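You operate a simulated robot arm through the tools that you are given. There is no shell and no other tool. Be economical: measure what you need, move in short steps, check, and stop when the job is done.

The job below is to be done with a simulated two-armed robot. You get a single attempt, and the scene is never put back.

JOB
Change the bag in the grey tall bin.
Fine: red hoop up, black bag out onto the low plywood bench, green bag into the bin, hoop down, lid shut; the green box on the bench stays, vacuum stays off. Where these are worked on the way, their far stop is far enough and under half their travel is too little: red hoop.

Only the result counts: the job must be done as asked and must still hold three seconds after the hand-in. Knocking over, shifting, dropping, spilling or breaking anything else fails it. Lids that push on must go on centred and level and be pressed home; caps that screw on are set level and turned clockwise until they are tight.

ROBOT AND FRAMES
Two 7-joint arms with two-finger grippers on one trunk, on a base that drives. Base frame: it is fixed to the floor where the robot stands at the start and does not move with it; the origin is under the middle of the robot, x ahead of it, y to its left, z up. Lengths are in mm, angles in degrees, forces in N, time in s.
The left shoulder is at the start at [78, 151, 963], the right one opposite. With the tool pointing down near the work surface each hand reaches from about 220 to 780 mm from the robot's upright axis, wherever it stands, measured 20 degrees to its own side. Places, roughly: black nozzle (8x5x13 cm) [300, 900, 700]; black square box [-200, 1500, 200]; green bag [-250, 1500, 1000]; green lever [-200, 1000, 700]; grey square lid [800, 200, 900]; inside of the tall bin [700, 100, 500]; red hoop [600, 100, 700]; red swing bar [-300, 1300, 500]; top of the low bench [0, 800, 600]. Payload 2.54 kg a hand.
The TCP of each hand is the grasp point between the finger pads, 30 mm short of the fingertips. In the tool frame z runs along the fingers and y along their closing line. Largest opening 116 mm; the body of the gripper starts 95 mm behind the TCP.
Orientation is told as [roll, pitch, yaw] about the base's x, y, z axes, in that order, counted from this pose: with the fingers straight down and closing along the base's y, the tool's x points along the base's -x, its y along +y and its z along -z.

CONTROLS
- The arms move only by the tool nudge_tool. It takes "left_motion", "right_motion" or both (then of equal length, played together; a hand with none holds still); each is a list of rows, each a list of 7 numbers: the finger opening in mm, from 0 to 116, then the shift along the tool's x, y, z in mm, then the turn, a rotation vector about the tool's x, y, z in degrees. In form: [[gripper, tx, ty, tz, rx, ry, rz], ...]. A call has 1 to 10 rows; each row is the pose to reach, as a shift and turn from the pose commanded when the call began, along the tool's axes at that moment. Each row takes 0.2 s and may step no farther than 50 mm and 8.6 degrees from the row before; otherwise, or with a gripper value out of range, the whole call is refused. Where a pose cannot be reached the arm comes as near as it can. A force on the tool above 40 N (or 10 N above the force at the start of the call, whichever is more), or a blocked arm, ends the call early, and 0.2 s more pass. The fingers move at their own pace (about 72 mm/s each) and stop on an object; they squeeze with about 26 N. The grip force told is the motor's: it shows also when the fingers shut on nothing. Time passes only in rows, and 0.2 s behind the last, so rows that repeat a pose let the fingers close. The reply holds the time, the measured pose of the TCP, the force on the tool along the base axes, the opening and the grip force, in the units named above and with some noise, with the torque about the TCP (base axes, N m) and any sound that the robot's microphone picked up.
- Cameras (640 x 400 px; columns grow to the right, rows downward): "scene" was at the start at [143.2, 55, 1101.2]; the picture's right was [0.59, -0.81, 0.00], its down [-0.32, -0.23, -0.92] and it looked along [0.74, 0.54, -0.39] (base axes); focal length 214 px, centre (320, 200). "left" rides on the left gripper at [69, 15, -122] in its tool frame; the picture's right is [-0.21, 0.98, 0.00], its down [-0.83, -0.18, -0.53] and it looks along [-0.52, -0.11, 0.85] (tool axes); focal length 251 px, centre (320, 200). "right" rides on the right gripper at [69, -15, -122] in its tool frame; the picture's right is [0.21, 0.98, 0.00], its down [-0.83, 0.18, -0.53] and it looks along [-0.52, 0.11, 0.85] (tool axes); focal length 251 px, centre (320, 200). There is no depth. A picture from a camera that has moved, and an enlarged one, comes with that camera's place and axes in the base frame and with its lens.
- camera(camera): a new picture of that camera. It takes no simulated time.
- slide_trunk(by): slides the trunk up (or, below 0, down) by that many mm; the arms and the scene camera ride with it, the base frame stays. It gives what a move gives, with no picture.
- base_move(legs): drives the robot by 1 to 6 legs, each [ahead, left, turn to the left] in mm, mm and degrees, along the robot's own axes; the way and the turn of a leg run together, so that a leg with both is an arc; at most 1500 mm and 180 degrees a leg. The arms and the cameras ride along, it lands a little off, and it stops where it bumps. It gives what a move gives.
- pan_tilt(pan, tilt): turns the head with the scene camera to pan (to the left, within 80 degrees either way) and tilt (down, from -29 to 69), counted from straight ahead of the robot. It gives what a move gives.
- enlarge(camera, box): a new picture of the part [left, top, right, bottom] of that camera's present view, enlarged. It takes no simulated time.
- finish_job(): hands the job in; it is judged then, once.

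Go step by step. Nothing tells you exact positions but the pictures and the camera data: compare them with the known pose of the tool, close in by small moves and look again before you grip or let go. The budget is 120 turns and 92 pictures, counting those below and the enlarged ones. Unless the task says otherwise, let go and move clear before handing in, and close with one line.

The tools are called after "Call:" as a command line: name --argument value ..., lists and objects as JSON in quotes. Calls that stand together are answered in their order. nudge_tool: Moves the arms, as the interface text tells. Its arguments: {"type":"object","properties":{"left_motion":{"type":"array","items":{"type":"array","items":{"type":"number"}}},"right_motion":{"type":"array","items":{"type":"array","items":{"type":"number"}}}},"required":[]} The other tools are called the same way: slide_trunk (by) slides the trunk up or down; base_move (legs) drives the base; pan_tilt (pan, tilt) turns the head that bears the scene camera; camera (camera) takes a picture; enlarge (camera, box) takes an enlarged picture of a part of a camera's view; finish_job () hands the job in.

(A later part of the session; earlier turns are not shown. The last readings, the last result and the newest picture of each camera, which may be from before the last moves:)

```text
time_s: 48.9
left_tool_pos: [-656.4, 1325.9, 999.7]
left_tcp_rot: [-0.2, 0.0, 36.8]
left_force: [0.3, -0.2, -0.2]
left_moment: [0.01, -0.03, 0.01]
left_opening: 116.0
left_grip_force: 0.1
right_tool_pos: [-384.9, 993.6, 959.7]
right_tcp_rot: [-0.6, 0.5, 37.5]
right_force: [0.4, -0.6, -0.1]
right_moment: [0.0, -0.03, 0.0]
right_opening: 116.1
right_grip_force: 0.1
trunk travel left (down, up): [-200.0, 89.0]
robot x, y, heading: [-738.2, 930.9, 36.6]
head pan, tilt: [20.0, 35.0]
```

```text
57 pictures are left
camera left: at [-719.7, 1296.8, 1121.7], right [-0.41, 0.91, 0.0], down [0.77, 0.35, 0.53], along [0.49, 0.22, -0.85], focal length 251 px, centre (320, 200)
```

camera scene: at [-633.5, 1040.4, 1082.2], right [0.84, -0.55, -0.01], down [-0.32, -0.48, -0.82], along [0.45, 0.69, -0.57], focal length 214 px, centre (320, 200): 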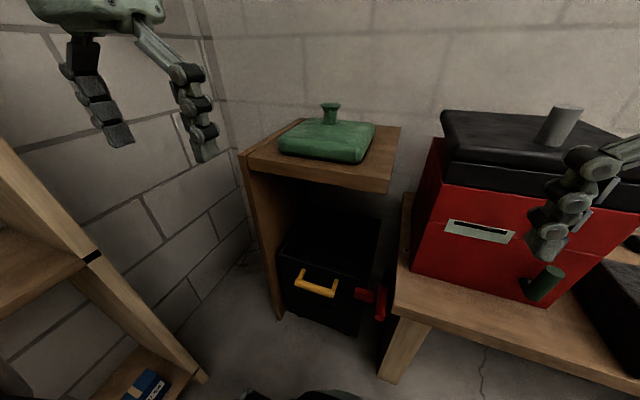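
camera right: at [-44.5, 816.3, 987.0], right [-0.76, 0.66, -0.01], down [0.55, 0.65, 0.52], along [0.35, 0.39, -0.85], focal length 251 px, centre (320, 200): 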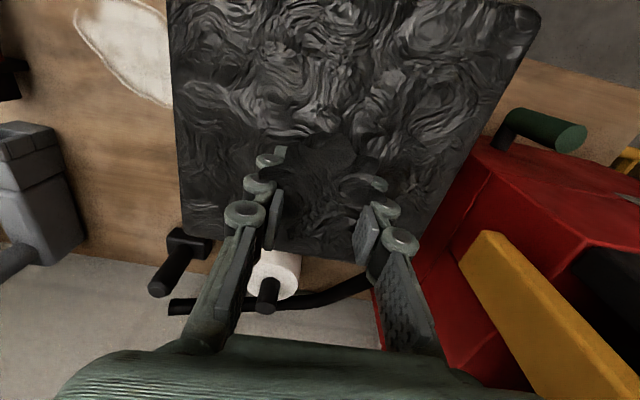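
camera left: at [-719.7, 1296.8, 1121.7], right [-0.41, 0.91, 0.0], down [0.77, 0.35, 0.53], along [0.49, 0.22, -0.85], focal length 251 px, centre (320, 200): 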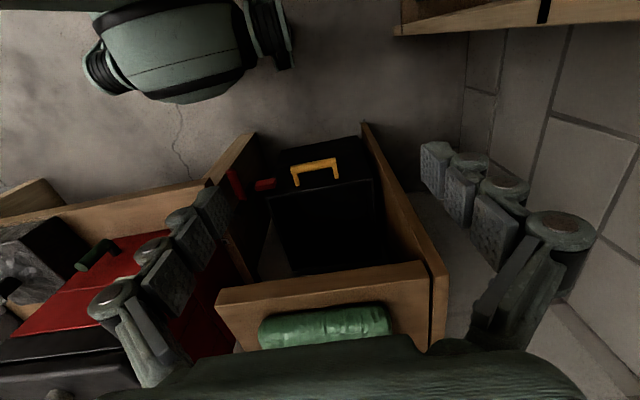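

The drive ended essentially where I wanted but touched something. I'll look left to see what's near before moving on.

Call:
pan_tilt --pan 80 --tilt 25

Call:
camera --camera "scene"

```text
time_s: 50.2
left_tool_pos: [-656.2, 1325.0, 1000.0]
left_tcp_rot: [-0.3, 0.0, 36.8]
left_force: [0.4, -0.5, 0.1]
left_moment: [0.04, 0.02, 0.01]
left_opening: 116.0
left_grip_force: 0.1
right_tool_pos: [-384.5, 993.8, 959.4]
right_tcp_rot: [-0.6, 0.5, 37.7]
right_force: [1.3, 0.3, -0.1]
right_moment: [0.0, -0.01, -0.02]
right_opening: 116.0
right_grip_force: 0.2
trunk travel left (down, up): [-200.0, 89.0]
robot x, y, heading: [-736.2, 928.7, 36.6]
head pan, tilt: [80.0, 25.0]
```

```text
56 pictures are left
camera scene: at [-723.0, 1048.8, 1098.4], right [0.89, 0.45, 0.0], down [0.19, -0.37, -0.91], along [-0.41, 0.81, -0.42], focal length 214 px, centre (320, 200)
```

scene: 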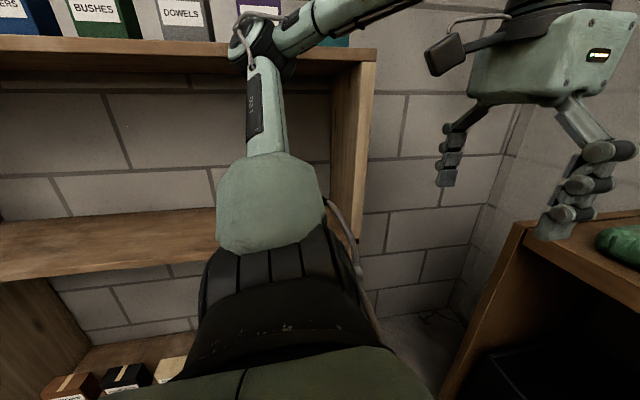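

The left elbow is touching the shelf edge. I'll move back right to clear it and then a bit forward toward the cabinet.

Call:
base_move --legs '[[0, -95, 0], [70, 0, -0.6]]'

Call:
camera --camera "scene"

Call:
pan_tilt --pan 25 --tilt 30

Call:
camera --camera "scene"

```text
time_s: 52.4
left_tool_pos: [-540.2, 1291.5, 1000.2]
left_tcp_rot: [-0.4, 0.0, 36.1]
left_force: [-0.2, 0.3, -0.4]
left_moment: [0.01, -0.01, 0.02]
left_opening: 116.0
left_grip_force: 0.1
right_tool_pos: [-272.2, 955.3, 961.1]
right_tcp_rot: [-0.9, 0.6, 36.8]
right_force: [0.1, -1.6, -0.2]
right_moment: [-0.01, 0.03, 0.01]
right_opening: 115.9
right_grip_force: 0.0
trunk travel left (down, up): [-200.0, 89.0]
robot x, y, heading: [-628.5, 893.0, 36.1]
head pan, tilt: [80.0, 25.0]
```

```text
55 pictures are left
camera scene: at [-611.6, 1016.4, 1098.2], right [0.9, 0.44, 0.0], down [0.19, -0.38, -0.91], along [-0.4, 0.81, -0.42], focal length 214 px, centre (320, 200)
```

scene: 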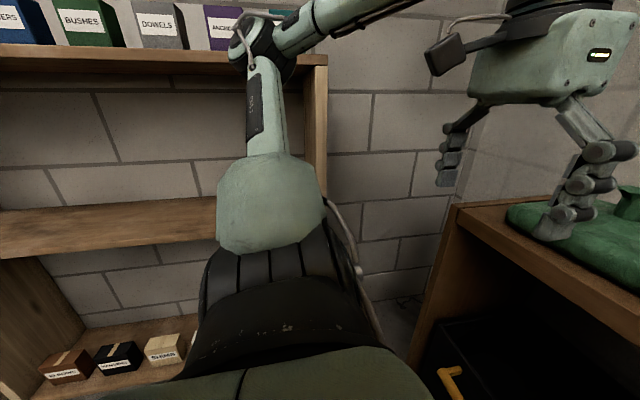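

```text
time_s: 53.6
left_tool_pos: [-541.3, 1291.6, 999.9]
left_tcp_rot: [-0.4, 0.1, 36.0]
left_force: [0.1, 1.0, 0.9]
left_moment: [0.0, -0.04, -0.02]
left_opening: 116.0
left_grip_force: 0.2
right_tool_pos: [-274.0, 955.8, 961.2]
right_tcp_rot: [-0.9, 0.6, 36.8]
right_force: [-0.6, -0.5, -0.6]
right_moment: [0.03, 0.02, 0.02]
right_opening: 116.0
right_grip_force: 0.1
trunk travel left (down, up): [-200.0, 89.0]
robot x, y, heading: [-624.2, 889.5, 36.2]
head pan, tilt: [25.0, 30.0]
```

```text
54 pictures are left
camera scene: at [-527.8, 1012.6, 1090.3], right [0.88, -0.48, 0.0], down [-0.24, -0.44, -0.87], along [0.42, 0.76, -0.5], focal length 214 px, centre (320, 200)
```

scene: 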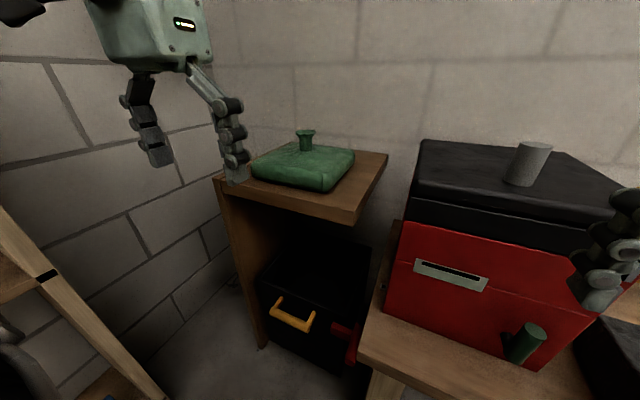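

Shelf is clear now and its boxes look undisturbed. The green neck top is near [-297,1510,969] with the bag top at about z 921. I'll raise the left hand and move it over the neck.

Call:
nudge_tool --left_motion '[[116, 0, 0, -30, 0, 0, 0], [116, -30, 0, -50, 0, 0, 0], [116, -70, 10, -60, 0, 0, 0], [116, -115, 15, -60, 0, 0, 0], [116, -160, 20, -60, 0, 0, 0], [116, -205, 25, -60, 0, 0, 0], [116, -250, 30, -60, 0, 0, 0], [116, -295, 33, -60, 0, 0, 0], [116, -318, 33, -60, 0, 0, 0]]'

Call:
camera --camera "left"

Call:
camera --camera "scene"

```text
time_s: 55.6
left_tool_pos: [-307.0, 1506.9, 1053.3]
left_tcp_rot: [-0.5, -0.1, 36.2]
left_force: [0.3, 0.5, -0.2]
left_moment: [-0.03, -0.04, 0.03]
left_opening: 115.8
left_grip_force: 0.0
right_tool_pos: [-274.1, 955.9, 959.9]
right_tcp_rot: [-1.0, 0.6, 36.8]
right_force: [0.3, -0.6, 0.4]
right_moment: [-0.02, -0.03, -0.03]
right_opening: 116.2
right_grip_force: 0.1
trunk travel left (down, up): [-200.0, 89.0]
robot x, y, heading: [-625.5, 895.1, 36.3]
head pan, tilt: [25.0, 30.0]
```

```text
53 pictures are left
camera left: at [-370.7, 1479.9, 1174.6], right [-0.4, 0.92, -0.01], down [0.77, 0.34, 0.53], along [0.49, 0.21, -0.84], focal length 251 px, centre (320, 200)
```

left: 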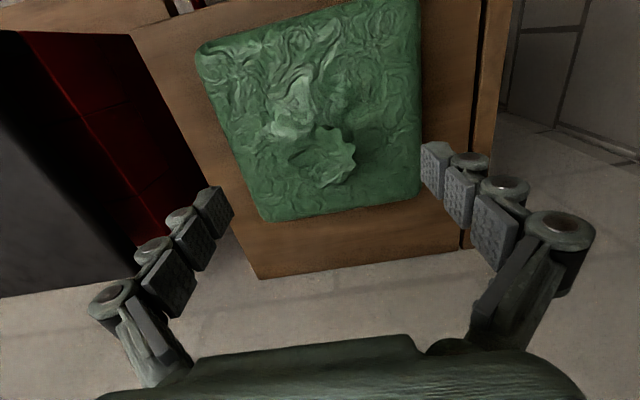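

```text
52 pictures are left
camera scene: at [-527.5, 1013.0, 1090.1], right [0.88, -0.48, 0.0], down [-0.24, -0.44, -0.87], along [0.42, 0.76, -0.5], focal length 214 px, centre (320, 200)
```

scene: 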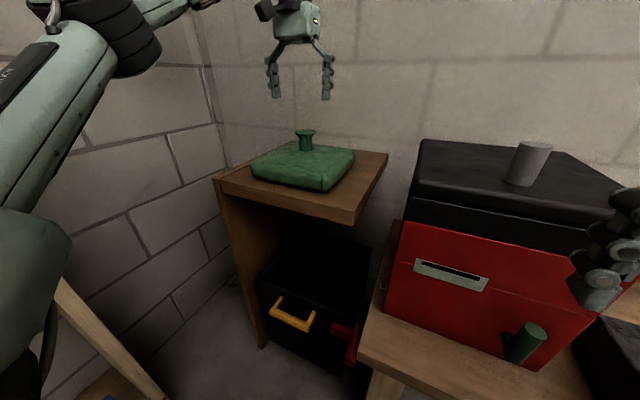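

The neck is about 15 mm further forward than the tool and centred sideways. I'll correct that and descend.

Call:
nudge_tool --left_motion '[[116, -15, 1, 0, 0, 0, 0], [116, -15, 1, 35, 0, 0, 0], [116, -15, 1, 65, 0, 0, 0], [116, -15, 1, 88, 0, 0, 0]]'

Call:
enlarge --camera "scene" --box '[220, 80, 400, 220]'

Call:
camera --camera "left"

```text
time_s: 56.6
left_tool_pos: [-291.0, 1514.9, 971.3]
left_tcp_rot: [-0.4, 0.0, 36.1]
left_force: [-0.8, 0.1, 0.4]
left_moment: [0.0, 0.02, 0.0]
left_opening: 116.0
left_grip_force: 0.1
left hand out of reach, approached as far as the arm can: row 1
right_tool_pos: [-273.8, 956.2, 961.2]
right_tcp_rot: [-0.9, 0.4, 36.9]
right_force: [0.1, 0.6, -0.2]
right_moment: [0.0, -0.02, 0.02]
right_opening: 116.2
right_grip_force: 0.1
trunk travel left (down, up): [-200.0, 89.0]
robot x, y, heading: [-624.4, 893.3, 36.1]
head pan, tilt: [25.0, 30.0]
```

```text
2.86 times, centred on (310, 150) of scene
camera zoom: at [-527.7, 1012.7, 1090.2], right [0.88, -0.48, 0.0], down [-0.24, -0.44, -0.87], along [0.42, 0.76, -0.5], focal length 613 px, centre (349, 343)
```

zoom: 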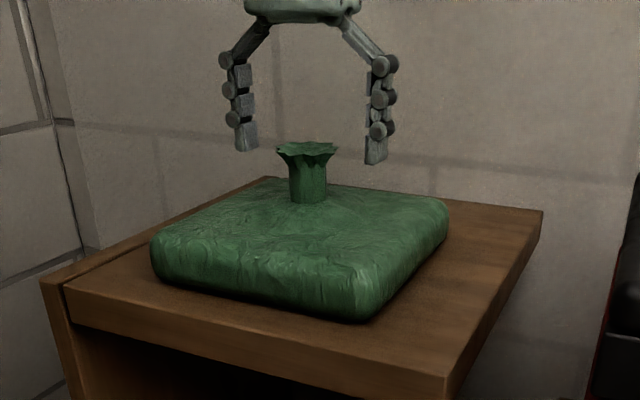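

```text
50 pictures are left
camera left: at [-354.9, 1487.2, 1092.6], right [-0.4, 0.92, -0.01], down [0.77, 0.34, 0.54], along [0.49, 0.21, -0.84], focal length 251 px, centre (320, 200)
```

left: 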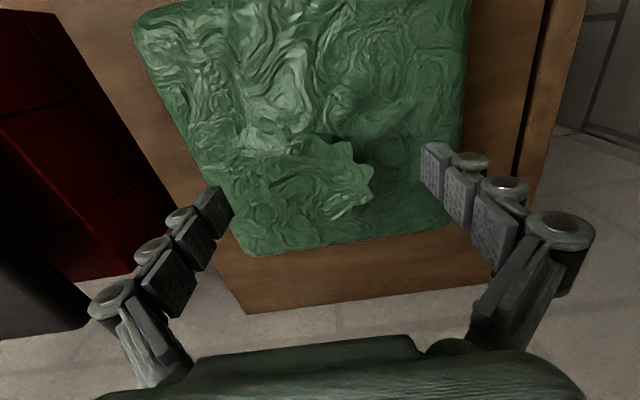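

The fingers straddle the neck. I'll shift 5 mm left, go down 13 mm and close.

Call:
nudge_tool --left_motion '[[116, 2, 5, 0, 0, 0, 0], [116, 2, 5, 14, 0, 0, 0], [80, 2, 5, 14, 0, 0, 0], [40, 2, 5, 14, 0, 0, 0], [0, 2, 5, 14, 0, 0, 0], [0, 2, 5, 14, 0, 0, 0], [0, 2, 5, 14, 0, 0, 0]]'

Call:
enlarge --camera "scene" --box '[220, 80, 400, 220]'

```text
time_s: 58.2
left_tool_pos: [-297.2, 1516.7, 958.4]
left_tcp_rot: [-0.4, -0.1, 36.1]
left_force: [0.7, -0.8, 1.8]
left_moment: [0.0, -0.03, 0.0]
left_opening: 32.6
left_grip_force: 25.9
right_tool_pos: [-273.7, 955.5, 960.2]
right_tcp_rot: [-1.0, 0.4, 36.8]
right_force: [-0.8, 0.4, -0.5]
right_moment: [-0.05, -0.04, 0.02]
right_opening: 116.0
right_grip_force: 0.1
trunk travel left (down, up): [-200.0, 89.0]
robot x, y, heading: [-629.1, 891.8, 36.1]
head pan, tilt: [25.0, 30.0]
```

```text
2.86 times, centred on (310, 150) of scene
camera zoom: at [-527.7, 1012.4, 1090.3], right [0.88, -0.48, 0.0], down [-0.24, -0.44, -0.87], along [0.42, 0.76, -0.5], focal length 613 px, centre (349, 343)
```

zoom: 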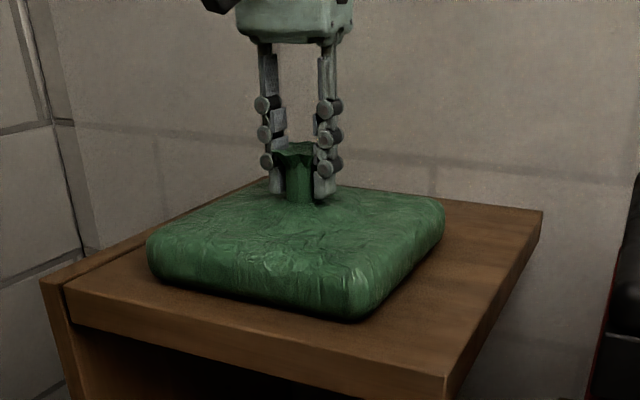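

The neck is gripped at 32.6 mm. I'll raise the trunk to lift the bag straight up.

Call:
slide_trunk --by 80

Call:
camera --camera "scene"

```text
time_s: 59.4
left_tool_pos: [-296.3, 1517.4, 1037.7]
left_tcp_rot: [-0.4, -0.1, 36.2]
left_force: [-1.3, 0.4, -0.7]
left_moment: [-0.02, 0.03, 0.01]
left_opening: 32.7
left_grip_force: 25.2
right_tool_pos: [-273.6, 955.2, 1039.8]
right_tcp_rot: [-0.8, 0.7, 36.8]
right_force: [0.5, -0.4, 0.4]
right_moment: [0.0, 0.02, 0.0]
right_opening: 115.9
right_grip_force: 0.1
trunk travel left (down, up): [-280.0, 9.0]
robot x, y, heading: [-627.6, 893.9, 36.0]
head pan, tilt: [25.0, 30.0]
```

```text
48 pictures are left
camera scene: at [-527.5, 1012.8, 1170.1], right [0.88, -0.48, 0.0], down [-0.24, -0.44, -0.87], along [0.42, 0.76, -0.5], focal length 214 px, centre (320, 200)
```

scene: 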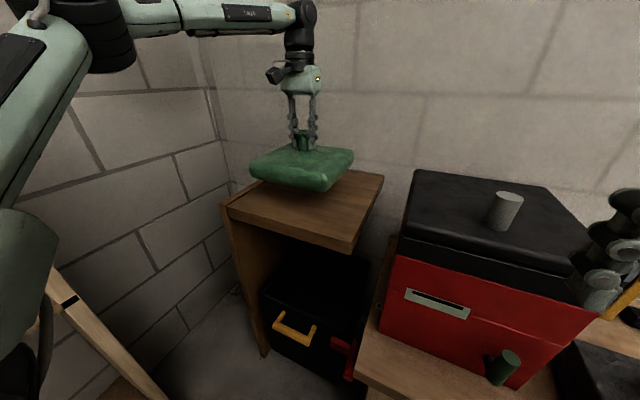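

The bag is off the cabinet and very light. I'll draw it back toward the robot.

Call:
nudge_tool --left_motion '[[0, 30, 0, 0, 0, 0, 0], [0, 65, 0, 0, 0, 0, 0], [0, 100, 0, 0, 0, 0, 0], [0, 135, 0, 0, 0, 0, 0], [0, 170, 0, 0, 0, 0, 0], [0, 205, 0, 0, 0, 0, 0], [0, 240, -10, 0, 0, 0, 0], [0, 270, -20, 0, 0, 0, 0]]'

Call:
pan_tilt --pan 10 --tilt 45

Call:
camera --camera "scene"

```text
time_s: 61.2
left_tool_pos: [-506.1, 1339.7, 1040.2]
left_tcp_rot: [-0.5, 0.0, 36.2]
left_force: [-1.1, -0.3, -1.8]
left_moment: [-0.02, -0.02, -0.01]
left_opening: 32.7
left_grip_force: 25.8
right_tool_pos: [-274.1, 956.4, 1040.6]
right_tcp_rot: [-0.9, 0.5, 37.0]
right_force: [0.0, 0.2, -1.1]
right_moment: [-0.02, -0.02, -0.03]
right_opening: 115.9
right_grip_force: 0.1
trunk travel left (down, up): [-280.0, 9.0]
robot x, y, heading: [-626.6, 893.4, 36.0]
head pan, tilt: [25.0, 30.0]
```

```text
time_s: 62.0
left_tool_pos: [-505.4, 1340.1, 1041.0]
left_tcp_rot: [-0.5, -0.1, 36.1]
left_force: [0.3, 0.0, -1.7]
left_moment: [0.04, 0.01, 0.06]
left_opening: 33.0
left_grip_force: 26.1
right_tool_pos: [-273.9, 955.9, 1039.9]
right_tcp_rot: [-0.9, 0.5, 36.8]
right_force: [0.3, -0.4, -0.6]
right_moment: [-0.02, -0.01, 0.0]
right_opening: 116.1
right_grip_force: 0.1
trunk travel left (down, up): [-280.0, 9.0]
robot x, y, heading: [-626.6, 890.3, 36.0]
head pan, tilt: [10.0, 45.0]
```

```text
47 pictures are left
camera scene: at [-515.1, 992.1, 1147.7], right [0.72, -0.69, 0.0], down [-0.49, -0.51, -0.71], along [0.49, 0.51, -0.71], focal length 214 px, centre (320, 200)
```

scene: 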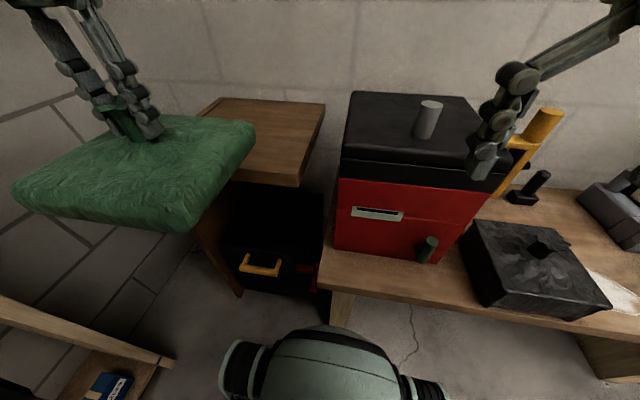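

Now I'll move the right hand out of the way, then back off and drive right to the bin.

Call:
nudge_tool --right_motion '[[60, 20, -40, 0, 0, 0, 0], [20, 40, -80, 0, 0, 0, 0], [0, 55, -120, 0, 0, 0, 0], [0, 60, -140, 0, 0, 0, 0]]'

Call:
base_move --legs '[[-90, 0, 0], [0, -420, 0], [0, -420, 0], [0, -400, 0]]'

Call:
pan_tilt --pan 0 --tilt 45

Call:
camera --camera "scene"

```text
time_s: 63.0
left_tool_pos: [-505.6, 1340.1, 1040.7]
left_tcp_rot: [-0.5, -0.1, 36.0]
left_force: [-0.6, 0.6, -0.7]
left_moment: [0.01, -0.04, -0.03]
left_opening: 32.8
left_grip_force: 25.7
right_tool_pos: [-240.3, 809.9, 1043.2]
right_tcp_rot: [-0.9, 0.4, 37.0]
right_force: [-0.4, -0.2, 1.2]
right_moment: [0.07, -0.05, -0.01]
right_opening: 0.2
right_grip_force: 9.6
trunk travel left (down, up): [-280.0, 9.0]
robot x, y, heading: [-629.0, 891.1, 36.0]
head pan, tilt: [10.0, 45.0]
```

```text
time_s: 76.5
left_tool_pos: [152.9, 280.8, 1039.8]
left_tcp_rot: [-0.4, 0.0, 36.0]
left_force: [0.7, -0.1, -0.8]
left_moment: [0.0, 0.04, -0.02]
left_opening: 32.9
left_grip_force: 26.4
right_tool_pos: [417.4, -251.2, 1041.9]
right_tcp_rot: [-0.9, 0.5, 36.8]
right_force: [0.3, 0.5, 0.4]
right_moment: [-0.03, 0.01, -0.02]
right_opening: 0.0
right_grip_force: 26.0
trunk travel left (down, up): [-280.0, 9.0]
robot x, y, heading: [30.7, -165.1, 35.8]
head pan, tilt: [10.0, 45.0]
```

```text
time_s: 77.2
left_tool_pos: [152.9, 281.7, 1040.2]
left_tcp_rot: [-0.4, 0.1, 36.1]
left_force: [-1.0, 0.6, -0.4]
left_moment: [0.0, 0.02, 0.0]
left_opening: 33.0
left_grip_force: 26.0
right_tool_pos: [417.7, -252.1, 1042.6]
right_tcp_rot: [-0.9, 0.5, 36.8]
right_force: [0.2, 0.2, -0.2]
right_moment: [0.0, 0.0, 0.0]
right_opening: 0.0
right_grip_force: 26.6
trunk travel left (down, up): [-280.0, 9.0]
robot x, y, heading: [31.4, -171.3, 35.9]
head pan, tilt: [0.0, 45.0]
```

```text
46 pictures are left
camera scene: at [150.9, -77.7, 1147.6], right [0.59, -0.81, 0.0], down [-0.57, -0.42, -0.71], along [0.57, 0.42, -0.71], focal length 214 px, centre (320, 200)
```

scene: 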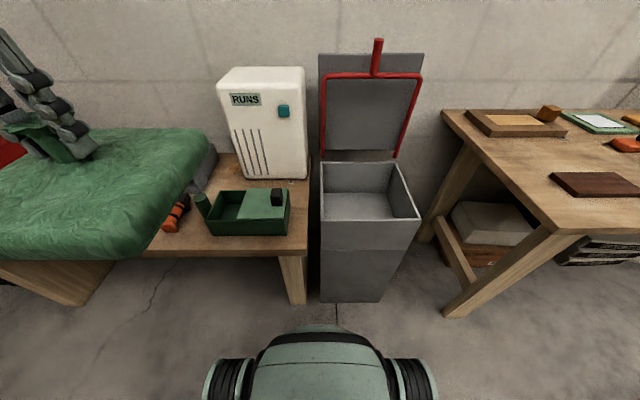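

The bin is ahead at about forward 690, left −145. I'll drive forward 92 mm, then swing the bag across in front of the robot.

Call:
base_move --legs '[[92, 0, 0]]'

Call:
nudge_tool --left_motion '[[0, 0, -40, 0, 0, 0, 0], [0, 0, -80, 0, 0, 0, 0], [0, 0, -120, 0, 0, 0, 0], [0, -10, -160, 0, 0, 0, 0], [0, -20, -200, 0, 0, 0, 0], [0, -30, -240, 0, 0, 0, 0], [0, -40, -280, 0, 0, 0, 0], [0, -50, -320, 0, 0, 0, 0], [0, -70, -350, 0, 0, 0, 0]]'

Call:
camera --camera "scene"

```text
time_s: 78.3
left_tool_pos: [225.7, 334.1, 1038.9]
left_tcp_rot: [-0.4, 0.1, 36.0]
left_force: [0.7, 0.2, -2.2]
left_moment: [-0.01, 0.02, 0.02]
left_opening: 32.7
left_grip_force: 26.4
right_tool_pos: [489.9, -197.5, 1042.2]
right_tcp_rot: [-0.9, 0.6, 36.8]
right_force: [0.1, 0.4, -0.1]
right_moment: [0.01, 0.01, 0.01]
right_opening: 0.0
right_grip_force: 26.0
trunk travel left (down, up): [-280.0, 9.0]
robot x, y, heading: [102.1, -118.1, 35.9]
head pan, tilt: [0.0, 45.0]
```

```text
time_s: 80.3
left_tool_pos: [385.8, 167.3, 1042.2]
left_tcp_rot: [-0.4, 0.0, 36.0]
left_force: [-0.4, -0.4, -1.0]
left_moment: [0.01, -0.03, -0.03]
left_opening: 32.7
left_grip_force: 25.3
left hand out of reach, approached as far as the arm can: row 6, 7, 8, 9
right_tool_pos: [490.0, -198.4, 1043.0]
right_tcp_rot: [-0.9, 0.5, 36.7]
right_force: [-1.1, -0.1, 0.0]
right_moment: [0.02, -0.05, -0.01]
right_opening: 0.1
right_grip_force: 25.7
trunk travel left (down, up): [-280.0, 9.0]
robot x, y, heading: [101.5, -113.7, 36.0]
head pan, tilt: [0.0, 45.0]
```

```text
45 pictures are left
camera scene: at [222.6, -26.0, 1147.6], right [0.59, -0.81, 0.0], down [-0.57, -0.42, -0.71], along [0.57, 0.42, -0.71], focal length 214 px, centre (320, 200)
```

scene: 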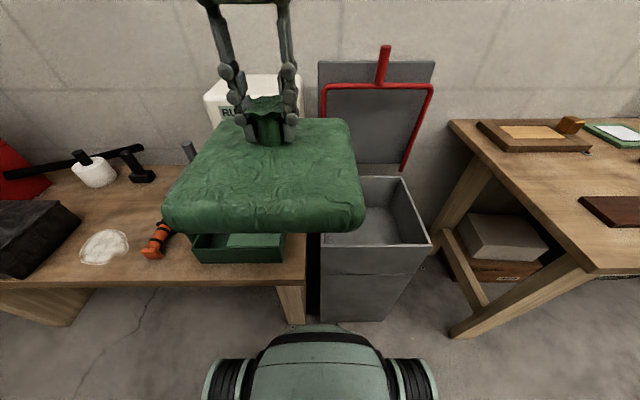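

The left arm can't cross further, but the right bench is about 600 mm to the right, so there's room. I'll shift the base 195 mm right so the bin lies in front of the left hand.

Call:
base_move --legs '[[0, -195, 0]]'

Call:
camera --camera "scene"

Call:
camera --camera "left"

```text
time_s: 82.8
left_tool_pos: [499.3, 8.4, 1041.9]
left_tcp_rot: [-0.4, 0.0, 36.3]
left_force: [1.3, -0.8, -1.7]
left_moment: [0.02, 0.0, 0.01]
left_opening: 33.2
left_grip_force: 26.1
right_tool_pos: [606.0, -356.7, 1042.6]
right_tcp_rot: [-0.9, 0.5, 36.9]
right_force: [0.6, -0.7, -0.4]
right_moment: [0.01, 0.0, 0.04]
right_opening: 0.1
right_grip_force: 25.6
trunk travel left (down, up): [-280.0, 9.0]
robot x, y, heading: [218.5, -277.6, 36.3]
head pan, tilt: [0.0, 45.0]
```

```text
44 pictures are left
camera scene: at [338.3, -184.3, 1147.6], right [0.59, -0.81, 0.0], down [-0.57, -0.42, -0.71], along [0.57, 0.42, -0.71], focal length 214 px, centre (320, 200)
```

scene: 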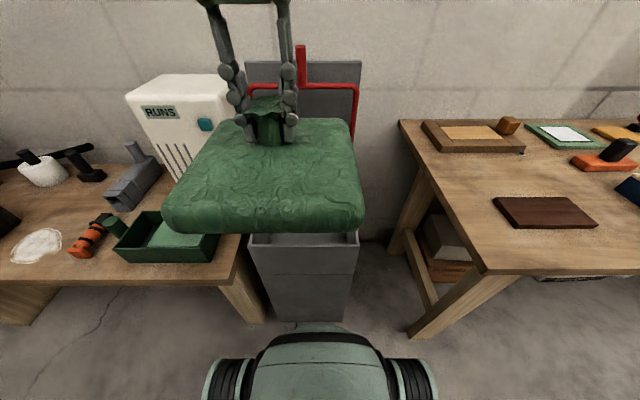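

```text
43 pictures are left
camera left: at [435.4, -18.9, 1163.0], right [-0.4, 0.91, -0.01], down [0.77, 0.35, 0.54], along [0.49, 0.21, -0.84], focal length 251 px, centre (320, 200)
```

left: 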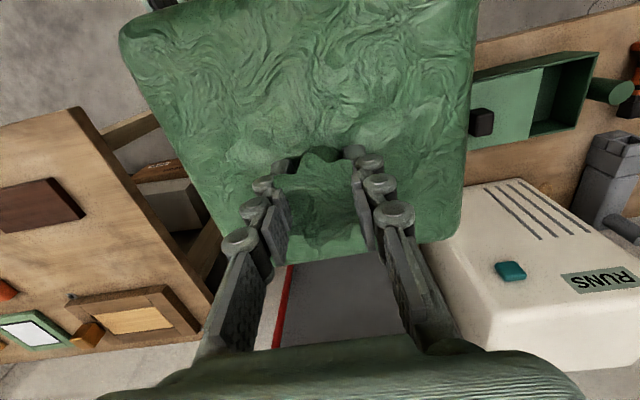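

The bag is nearly centred on the hand. I'll advance 213 mm forward and 16 mm right to centre it over the bin, still high.

Call:
nudge_tool --left_motion '[[0, -40, -3, 0, 0, 0, 0], [0, -80, -6, 0, 0, 0, 0], [0, -120, -9, 0, 0, 0, 0], [0, -160, -12, 0, 0, 0, 0], [0, -195, -15, 0, 0, 0, 0], [0, -213, -16, 0, 0, 0, 0], [0, -213, -16, 30, 0, 0, 0], [0, -213, -16, 70, 0, 0, 0]]'

Call:
camera --camera "scene"

Call:
camera --camera "left"

```text
time_s: 84.6
left_tool_pos: [599.4, 148.8, 960.9]
left_tcp_rot: [-0.7, 0.1, 36.3]
left_force: [1.2, 0.5, -2.3]
left_moment: [-0.06, 0.06, -0.02]
left_opening: 33.0
left_grip_force: 26.0
left hand out of reach, approached as far as the arm can: row 1, 2, 3, 4, 5, 6, 7, 8
right_tool_pos: [606.2, -353.9, 1041.2]
right_tcp_rot: [-1.0, 0.9, 37.0]
right_force: [1.0, 0.5, -0.1]
right_moment: [-0.08, 0.05, 0.0]
right_opening: 0.1
right_grip_force: 26.2
trunk travel left (down, up): [-280.0, 9.0]
robot x, y, heading: [216.9, -277.8, 36.3]
head pan, tilt: [0.0, 45.0]
```

```text
42 pictures are left
camera scene: at [340.3, -181.4, 1146.9], right [0.59, -0.81, 0.0], down [-0.57, -0.42, -0.7], along [0.57, 0.42, -0.71], focal length 214 px, centre (320, 200)
```

scene: 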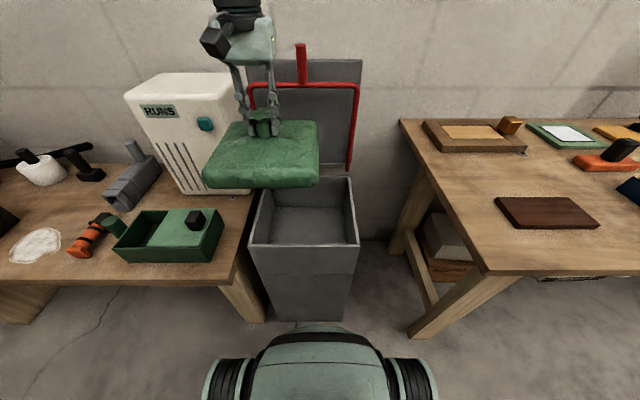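

```text
41 pictures are left
camera left: at [535.7, 121.5, 1081.5], right [-0.4, 0.91, -0.01], down [0.77, 0.35, 0.53], along [0.49, 0.21, -0.84], focal length 251 px, centre (320, 200)
```

left: 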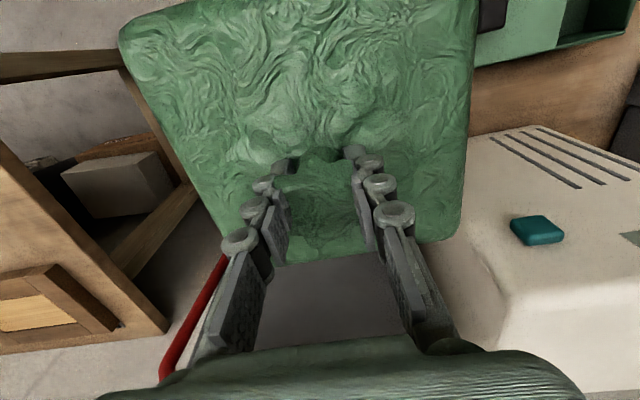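

The left arm's cross reach is limited here. Turning the base about 12° right will put the bin on the left arm's side without approaching the bench leg.

Call:
base_move --legs '[[0, 0, -12]]'

Call:
camera --camera "scene"

```text
time_s: 85.8
left_tool_pos: [676.1, 60.0, 963.2]
left_tcp_rot: [-0.5, -0.1, 24.5]
left_force: [0.4, -0.3, -1.5]
left_moment: [0.04, -0.01, 0.03]
left_opening: 32.7
left_grip_force: 26.0
right_tool_pos: [580.9, -434.5, 1042.1]
right_tcp_rot: [-0.9, 0.6, 25.2]
right_force: [0.6, -0.1, -0.1]
right_moment: [0.0, 0.02, 0.01]
right_opening: 0.2
right_grip_force: 26.1
trunk travel left (down, up): [-280.0, 9.0]
robot x, y, heading: [217.4, -269.5, 24.4]
head pan, tilt: [0.0, 45.0]
```

```text
40 pictures are left
camera scene: at [353.7, -210.8, 1147.6], right [0.41, -0.91, 0.0], down [-0.64, -0.29, -0.71], along [0.64, 0.29, -0.71], focal length 214 px, centre (320, 200)
```

scene: 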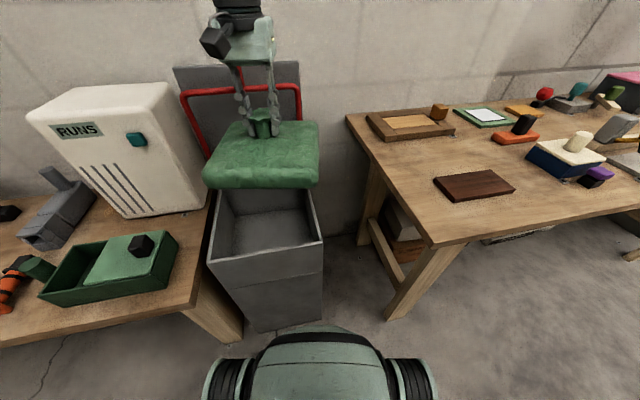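

The bag is now over the bin, rotated 11.5°. I'll centre it and turn the hand back in line with the bin.

Call:
nudge_tool --left_motion '[[0, -10, 17, 0, 0, 0, -4], [0, -20, 34, 0, 0, 0, -8], [0, -29, 51, 0, 0, 0, -11.5], [0, -29, 51, 0, 0, 0, -11.5]]'

Call:
camera --camera "scene"

Call:
camera --camera "left"

```text
time_s: 86.8
left_tool_pos: [679.8, 119.1, 961.7]
left_tcp_rot: [-0.6, -0.1, 35.9]
left_force: [0.6, 0.3, -1.4]
left_moment: [0.02, 0.02, 0.01]
left_opening: 32.9
left_grip_force: 26.0
right_tool_pos: [580.3, -434.0, 1042.8]
right_tcp_rot: [-0.9, 0.5, 25.3]
right_force: [-0.5, -0.3, 0.0]
right_moment: [-0.02, -0.01, -0.01]
right_opening: 0.0
right_grip_force: 25.8
trunk travel left (down, up): [-280.0, 9.0]
robot x, y, heading: [216.3, -275.3, 24.4]
head pan, tilt: [0.0, 45.0]
```

```text
39 pictures are left
camera scene: at [353.7, -210.6, 1147.6], right [0.41, -0.91, 0.0], down [-0.64, -0.29, -0.71], along [0.64, 0.29, -0.71], focal length 214 px, centre (320, 200)
```

scene: 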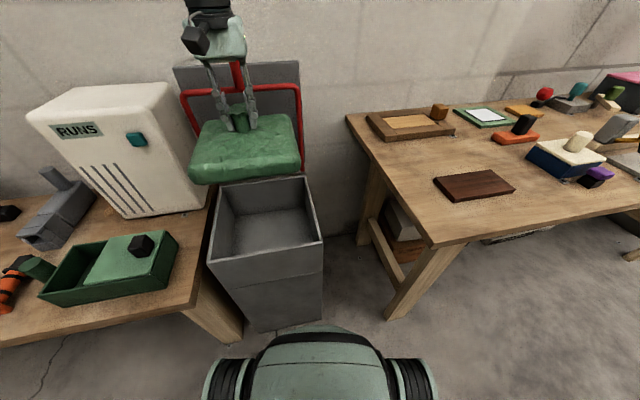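

```text
38 pictures are left
camera left: at [616.7, 92.1, 1082.0], right [-0.4, 0.92, -0.01], down [0.77, 0.34, 0.54], along [0.49, 0.21, -0.84], focal length 251 px, centre (320, 200)
```

left: 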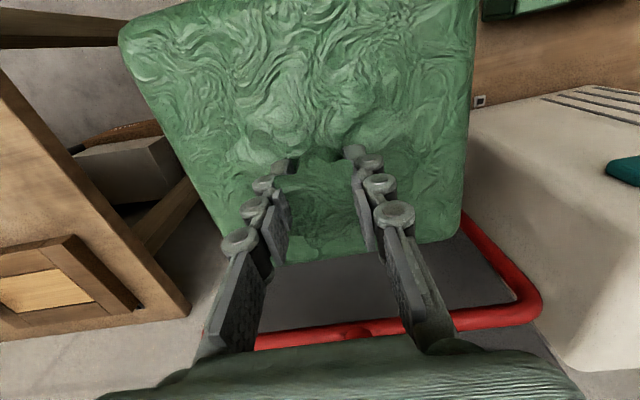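

Aligned with the bin. I'll lower to just above the rim and check.

Call:
nudge_tool --left_motion '[[0, 0, 0, 35, 0, 0, 0], [0, 0, 0, 70, 0, 0, 0], [0, 0, 0, 105, 0, 0, 0], [0, 0, 0, 140, 0, 0, 0], [0, 0, 0, 165, 0, 0, 0]]'

Call:
enlarge --camera "scene" --box '[160, 120, 360, 280]'

Call:
camera --camera "left"

```text
time_s: 88.0
left_tool_pos: [682.9, 118.1, 800.5]
left_tcp_rot: [-0.7, -0.1, 35.9]
left_force: [1.0, 0.1, -1.1]
left_moment: [0.01, -0.01, -0.02]
left_opening: 32.9
left_grip_force: 25.7
left hand out of reach, approached as far as the arm can: row 5
right_tool_pos: [580.0, -434.0, 1041.8]
right_tcp_rot: [-0.9, 0.5, 25.2]
right_force: [0.3, 0.8, 1.0]
right_moment: [0.01, 0.0, 0.01]
right_opening: 0.0
right_grip_force: 25.7
trunk travel left (down, up): [-280.0, 9.0]
robot x, y, heading: [216.5, -271.4, 24.4]
head pan, tilt: [0.0, 45.0]
```

```text
2.50 times, centred on (260, 200) of scene
camera zoom: at [353.6, -210.5, 1147.6], right [0.41, -0.91, 0.0], down [-0.64, -0.29, -0.71], along [0.64, 0.29, -0.71], focal length 536 px, centre (470, 200)
```

zoom: 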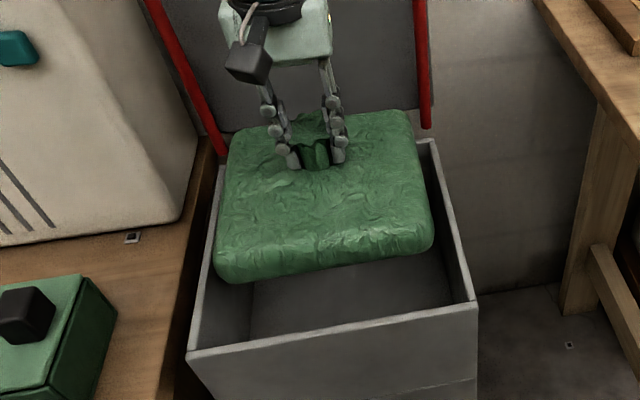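

```text
36 pictures are left
camera left: at [617.9, 90.9, 922.7], right [-0.4, 0.92, -0.01], down [0.77, 0.34, 0.54], along [0.5, 0.21, -0.84], focal length 251 px, centre (320, 200)
```

left: 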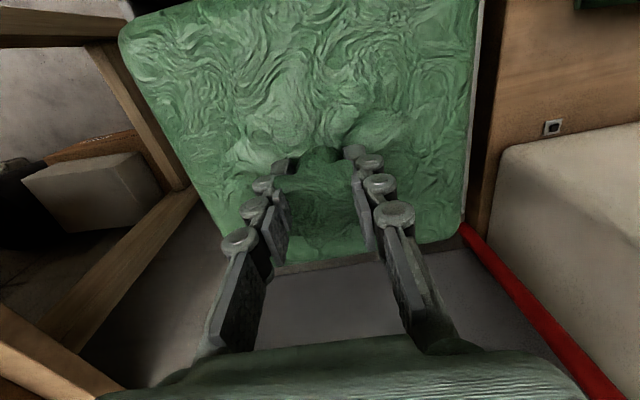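

The bag is centred over the opening with margins all round. I'll lower using the trunk, first most of the way.

Call:
slide_trunk --by -150

Call:
camera --camera "scene"

```text
time_s: 89.8
left_tool_pos: [682.5, 118.0, 653.3]
left_tcp_rot: [-0.8, 0.1, 36.1]
left_force: [-0.5, 0.0, -1.5]
left_moment: [-0.01, 0.0, 0.04]
left_opening: 32.8
left_grip_force: 25.9
right_tool_pos: [581.0, -433.3, 891.2]
right_tcp_rot: [-0.9, 0.5, 25.2]
right_force: [0.1, 0.0, -0.5]
right_moment: [0.05, 0.0, 0.0]
right_opening: 0.0
right_grip_force: 26.1
trunk travel left (down, up): [-130.0, 159.0]
robot x, y, heading: [217.9, -278.6, 24.6]
head pan, tilt: [0.0, 45.0]
```

```text
35 pictures are left
camera scene: at [353.6, -210.6, 997.7], right [0.41, -0.91, 0.0], down [-0.64, -0.29, -0.71], along [0.64, 0.29, -0.71], focal length 214 px, centre (320, 200)
```

scene: 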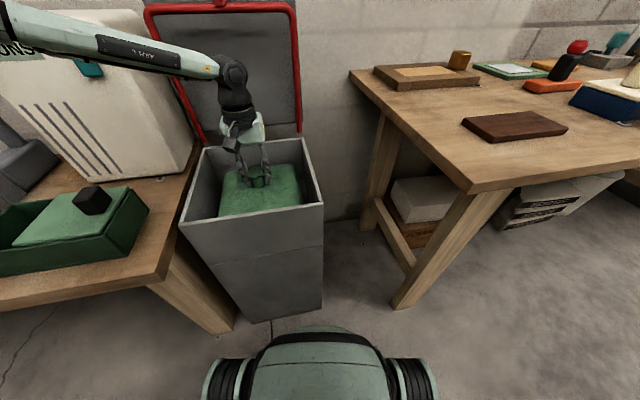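

The bag is inside, no contact so far. I'll lower another 40 mm, then the rest in small steps.

Call:
slide_trunk --by -40

Call:
slide_trunk --by -8

```text
time_s: 90.6
left_tool_pos: [683.1, 117.4, 612.1]
left_tcp_rot: [-0.7, -0.1, 36.0]
left_force: [-0.1, 0.0, -1.4]
left_moment: [-0.01, 0.0, 0.02]
left_opening: 32.9
left_grip_force: 26.2
right_tool_pos: [579.9, -434.0, 853.6]
right_tcp_rot: [-0.9, 0.5, 25.2]
right_force: [-0.2, -0.4, -0.3]
right_moment: [0.01, -0.03, 0.05]
right_opening: 0.0
right_grip_force: 25.7
trunk travel left (down, up): [-90.0, 199.0]
robot x, y, heading: [220.0, -275.5, 24.7]
head pan, tilt: [0.0, 45.0]
```

```text
time_s: 91.2
left_tool_pos: [683.2, 117.8, 603.4]
left_tcp_rot: [-0.6, 0.0, 36.0]
left_force: [0.3, 0.0, -1.1]
left_moment: [-0.02, 0.0, 0.01]
left_opening: 32.9
left_grip_force: 25.9
right_tool_pos: [580.5, -433.2, 843.3]
right_tcp_rot: [-1.0, 0.5, 25.3]
right_force: [-0.2, -0.4, 0.8]
right_moment: [-0.02, 0.01, -0.02]
right_opening: 0.0
right_grip_force: 25.9
trunk travel left (down, up): [-82.0, 207.0]
robot x, y, heading: [212.1, -274.6, 24.5]
head pan, tilt: [0.0, 45.0]
```

Call:
slide_trunk --by -6

Call:
slide_trunk --by -6

Call:
camera --camera "scene"

```text
time_s: 91.7
left_tool_pos: [682.8, 117.4, 598.0]
left_tcp_rot: [-0.8, 0.0, 36.0]
left_force: [-0.2, -1.2, -2.0]
left_moment: [0.01, -0.01, 0.0]
left_opening: 32.9
left_grip_force: 26.3
right_tool_pos: [579.8, -433.3, 838.1]
right_tcp_rot: [-0.8, 0.5, 25.3]
right_force: [0.6, -0.5, -0.5]
right_moment: [0.0, -0.02, 0.03]
right_opening: 0.3
right_grip_force: 26.3
trunk travel left (down, up): [-76.0, 213.0]
robot x, y, heading: [219.7, -272.5, 24.7]
head pan, tilt: [0.0, 45.0]
```

```text
time_s: 92.2
left_tool_pos: [682.9, 118.0, 594.6]
left_tcp_rot: [-0.8, -0.3, 35.9]
left_force: [-1.1, 1.7, 13.9]
left_moment: [0.13, 0.06, 0.02]
left_opening: 33.1
left_grip_force: 25.9
right_tool_pos: [580.0, -433.9, 833.5]
right_tcp_rot: [-0.9, 0.3, 25.2]
right_force: [0.1, -0.9, -0.1]
right_moment: [-0.02, 0.01, -0.03]
right_opening: 0.0
right_grip_force: 25.7
trunk travel left (down, up): [-70.0, 219.0]
robot x, y, heading: [218.0, -273.7, 24.5]
head pan, tilt: [0.0, 45.0]
```

```text
34 pictures are left
camera scene: at [352.8, -211.2, 938.0], right [0.41, -0.91, 0.0], down [-0.64, -0.29, -0.71], along [0.64, 0.29, -0.71], focal length 214 px, centre (320, 200)
```

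scene: 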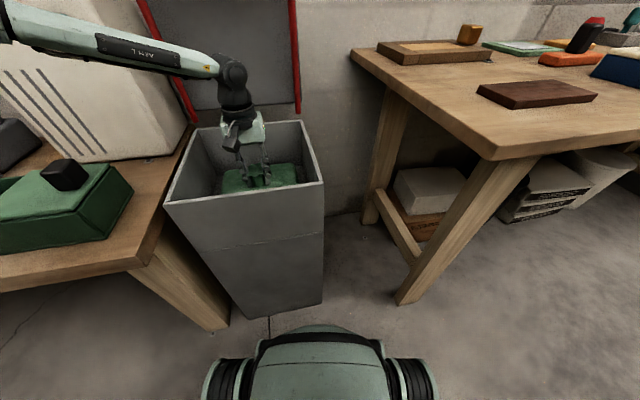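

The bag has reached the bin floor. I'll release it and rise straight up with the trunk.

Call:
nudge_tool --left_motion '[[40, 0, 0, 0, 0, 0, 0], [80, 0, 0, 0, 0, 0, 0], [100, 0, 0, 0, 0, 0, 0], [100, 0, 0, 0, 0, 0, 0]]'

Call:
slide_trunk --by 200

Call:
camera --camera "scene"

```text
time_s: 93.2
left_tool_pos: [682.9, 117.6, 592.2]
left_tcp_rot: [-0.7, 0.0, 36.0]
left_force: [-0.1, 0.8, 0.5]
left_moment: [0.01, 0.01, -0.03]
left_opening: 100.1
left_grip_force: 0.0
right_tool_pos: [578.8, -433.5, 832.5]
right_tcp_rot: [-0.9, 0.5, 25.2]
right_force: [-0.2, -0.4, 0.0]
right_moment: [0.01, 0.0, 0.02]
right_opening: 0.0
right_grip_force: 25.7
trunk travel left (down, up): [-70.0, 219.0]
robot x, y, heading: [213.4, -276.0, 24.6]
head pan, tilt: [0.0, 45.0]
```

```text
time_s: 95.4
left_tool_pos: [681.1, 117.1, 792.9]
left_tcp_rot: [-0.6, 0.0, 36.1]
left_force: [-0.3, -0.2, -0.1]
left_moment: [-0.02, 0.02, 0.01]
left_opening: 99.9
left_grip_force: 0.0
right_tool_pos: [580.0, -433.8, 1031.4]
right_tcp_rot: [-0.9, 0.5, 25.3]
right_force: [-0.2, 0.2, 0.1]
right_moment: [-0.01, -0.02, -0.05]
right_opening: 0.0
right_grip_force: 26.3
trunk travel left (down, up): [-270.0, 19.0]
robot x, y, heading: [218.9, -272.4, 24.4]
head pan, tilt: [0.0, 45.0]
```

```text
33 pictures are left
camera scene: at [353.7, -210.7, 1137.5], right [0.41, -0.91, 0.0], down [-0.64, -0.29, -0.71], along [0.64, 0.29, -0.71], focal length 214 px, centre (320, 200)
```

scene: 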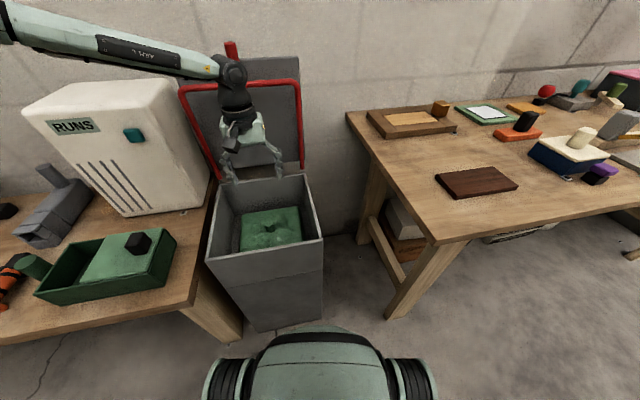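

The green bag sits in the bin. I'll withdraw the left hand up and back.

Call:
nudge_tool --left_motion '[[100, 0, 0, -45, 0, 0, 0], [100, 0, 0, -90, 0, 0, 0], [100, 20, 0, -130, 0, 0, 0], [100, 55, 0, -160, 0, 0, 2], [100, 95, 0, -180, 0, 0, 4], [100, 140, 15, -190, 0, 0, 6], [100, 180, 30, -200, 0, 0, 8], [100, 220, 45, -200, 0, 0, 10], [100, 260, 60, -200, 0, 0, 11.5]]'

Call:
base_move --legs '[[-20, 0, 0], [0, 0, 11.7], [0, 215, 0]]'

Call:
camera --camera "scene"

```text
time_s: 97.4
left_tool_pos: [433.8, 14.6, 990.7]
left_tcp_rot: [-0.7, -0.1, 24.4]
left_force: [-0.1, 0.1, 0.1]
left_moment: [0.02, -0.01, 0.0]
left_opening: 100.0
left_grip_force: 0.1
right_tool_pos: [579.5, -432.8, 1032.8]
right_tcp_rot: [-1.0, 0.5, 25.3]
right_force: [-0.6, 0.2, 0.1]
right_moment: [-0.01, 0.0, 0.01]
right_opening: 0.1
right_grip_force: 25.6
trunk travel left (down, up): [-270.0, 19.0]
robot x, y, heading: [217.7, -274.6, 24.5]
head pan, tilt: [0.0, 45.0]
```

```text
time_s: 101.2
left_tool_pos: [229.4, 215.3, 991.5]
left_tcp_rot: [-0.7, -0.2, 35.9]
left_force: [0.3, 0.6, 0.2]
left_moment: [0.0, 0.02, 0.01]
left_opening: 100.1
left_grip_force: 0.1
right_tool_pos: [460.3, -193.0, 1032.1]
right_tcp_rot: [-0.9, 0.5, 36.8]
right_force: [0.5, -0.4, 0.5]
right_moment: [-0.01, 0.0, -0.03]
right_opening: 0.0
right_grip_force: 26.6
trunk travel left (down, up): [-270.0, 19.0]
robot x, y, heading: [76.8, -106.5, 35.7]
head pan, tilt: [0.0, 45.0]
```

```text
32 pictures are left
camera scene: at [194.8, -21.5, 1137.6], right [0.59, -0.81, 0.0], down [-0.57, -0.42, -0.71], along [0.57, 0.42, -0.71], focal length 214 px, centre (320, 200)
```

scene: 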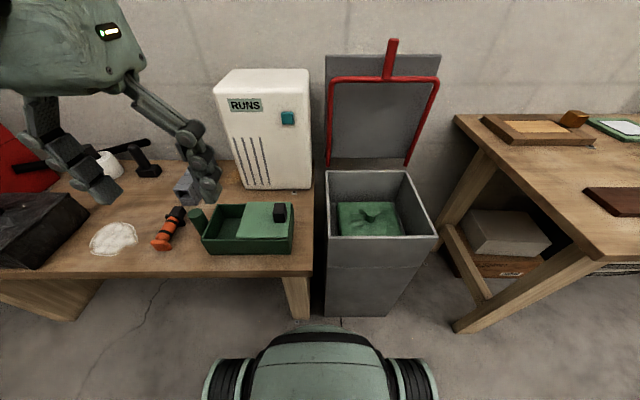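

I'll drive forward 40 mm and bring the right hand, opened, in front of the hoop handle (about u 740, z 1020).

Call:
base_move --legs '[[40, 0, 0]]'

Call:
nudge_tool --right_motion '[[20, -40, 15, 0, 0, 0, 0], [40, -80, 30, 0, 0, 0, 0], [60, -120, 45, 4, 0, 0, 0], [80, -160, 65, 6, 0, 0, 0], [80, -200, 85, 8, 0, 0, 0], [80, -240, 105, 10, 0, 0, 0], [80, -285, 124, 12, 0, 0, 0]]'

Call:
camera --camera "scene"

Call:
camera --camera "right"

```text
time_s: 102.1
left_tool_pos: [263.0, 240.5, 991.4]
left_tcp_rot: [-0.7, 0.0, 36.0]
left_force: [0.3, 0.5, -0.6]
left_moment: [-0.04, 0.04, 0.03]
left_opening: 100.2
left_grip_force: 0.0
right_tool_pos: [494.2, -170.5, 1032.9]
right_tcp_rot: [-0.9, 0.6, 36.8]
right_force: [0.3, 1.0, 0.0]
right_moment: [-0.04, 0.03, 0.01]
right_opening: 0.0
right_grip_force: 25.6
trunk travel left (down, up): [-270.0, 19.0]
robot x, y, heading: [105.4, -85.4, 36.1]
head pan, tilt: [0.0, 45.0]
```

```text
time_s: 103.7
left_tool_pos: [263.1, 240.6, 989.7]
left_tcp_rot: [-0.7, -0.1, 36.0]
left_force: [0.0, 0.0, -0.2]
left_moment: [0.0, -0.01, 0.0]
left_opening: 100.0
left_grip_force: 0.0
right_tool_pos: [647.6, 101.4, 1012.1]
right_tcp_rot: [-1.1, 0.4, 36.8]
right_force: [0.1, 0.1, -0.3]
right_moment: [-0.04, 0.01, -0.01]
right_opening: 80.1
right_grip_force: 0.0
trunk travel left (down, up): [-270.0, 19.0]
robot x, y, heading: [108.4, -85.8, 36.3]
head pan, tilt: [0.0, 45.0]
```

```text
31 pictures are left
camera scene: at [227.7, 2.7, 1137.5], right [0.59, -0.81, 0.0], down [-0.57, -0.42, -0.71], along [0.57, 0.42, -0.71], focal length 214 px, centre (320, 200)
```

scene: 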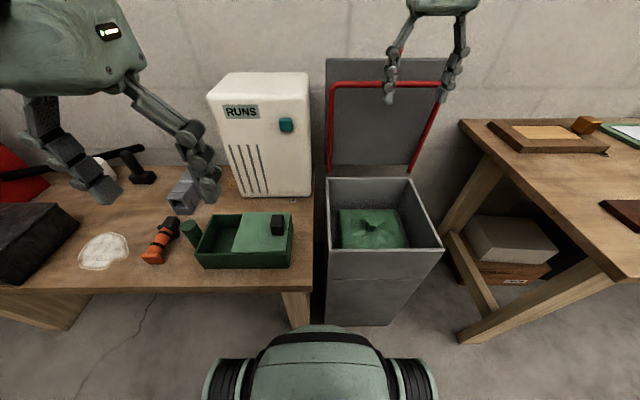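

```text
30 pictures are left
camera right: at [601.3, 49.4, 1136.2], right [-0.76, 0.65, -0.01], down [0.55, 0.65, 0.52], along [0.35, 0.39, -0.85], focal length 251 px, centre (320, 200)
```

right: 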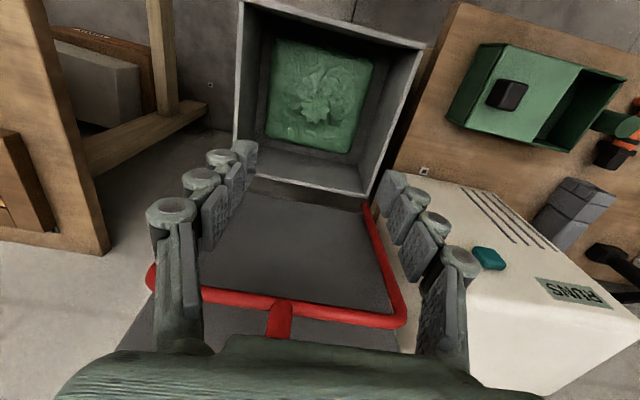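

This matches the place from which I withdrew earlier. I'll go up 8 mm and forward 155 mm so the fingers straddle the handle, then close.

Call:
nudge_tool --right_motion '[[80, 0, 0, -8, 0, 0, 0], [80, -40, 0, -8, 0, 0, 0], [80, -80, 0, -8, 0, 0, 0], [80, -120, 0, -8, 0, 0, 0], [80, -153, 0, -8, 0, 0, 0], [40, -153, 0, -8, 0, 0, 0], [0, -153, 0, -8, 0, 0, 0], [0, -153, 0, -8, 0, 0, 0], [0, -153, 0, -8, 0, 0, 0]]'

Call:
enlarge --camera "scene" --box '[300, 0, 500, 180]'

```text
time_s: 105.9
left_tool_pos: [261.1, 238.1, 992.2]
left_tcp_rot: [-0.6, -0.3, 35.9]
left_force: [0.6, -0.1, 0.2]
left_moment: [-0.04, 0.01, 0.02]
left_opening: 100.2
left_grip_force: 0.0
right_tool_pos: [765.2, 182.6, 1025.3]
right_tcp_rot: [-1.1, 1.5, 36.7]
right_force: [-13.6, -14.2, 1.5]
right_moment: [0.21, -0.49, -0.02]
right_opening: 6.4
right_grip_force: 28.6
trunk travel left (down, up): [-270.0, 19.0]
robot x, y, heading: [105.6, -90.8, 35.9]
head pan, tilt: [0.0, 45.0]
stopped in row 9 (right hand): the force on the tool passed its limit at 56 N (the readings are from after the stop); the commanded pose is now the measured one
```

```text
2.22 times, centred on (400, 90) of scene
camera zoom: at [225.7, 0.1, 1138.1], right [0.59, -0.81, 0.0], down [-0.57, -0.41, -0.71], along [0.57, 0.42, -0.71], focal length 477 px, centre (142, 444)
```

zoom: 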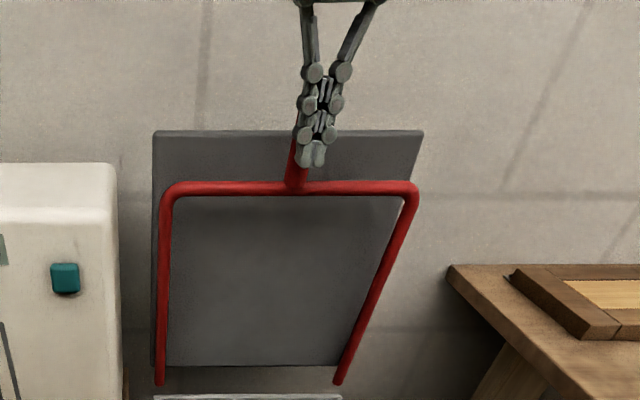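

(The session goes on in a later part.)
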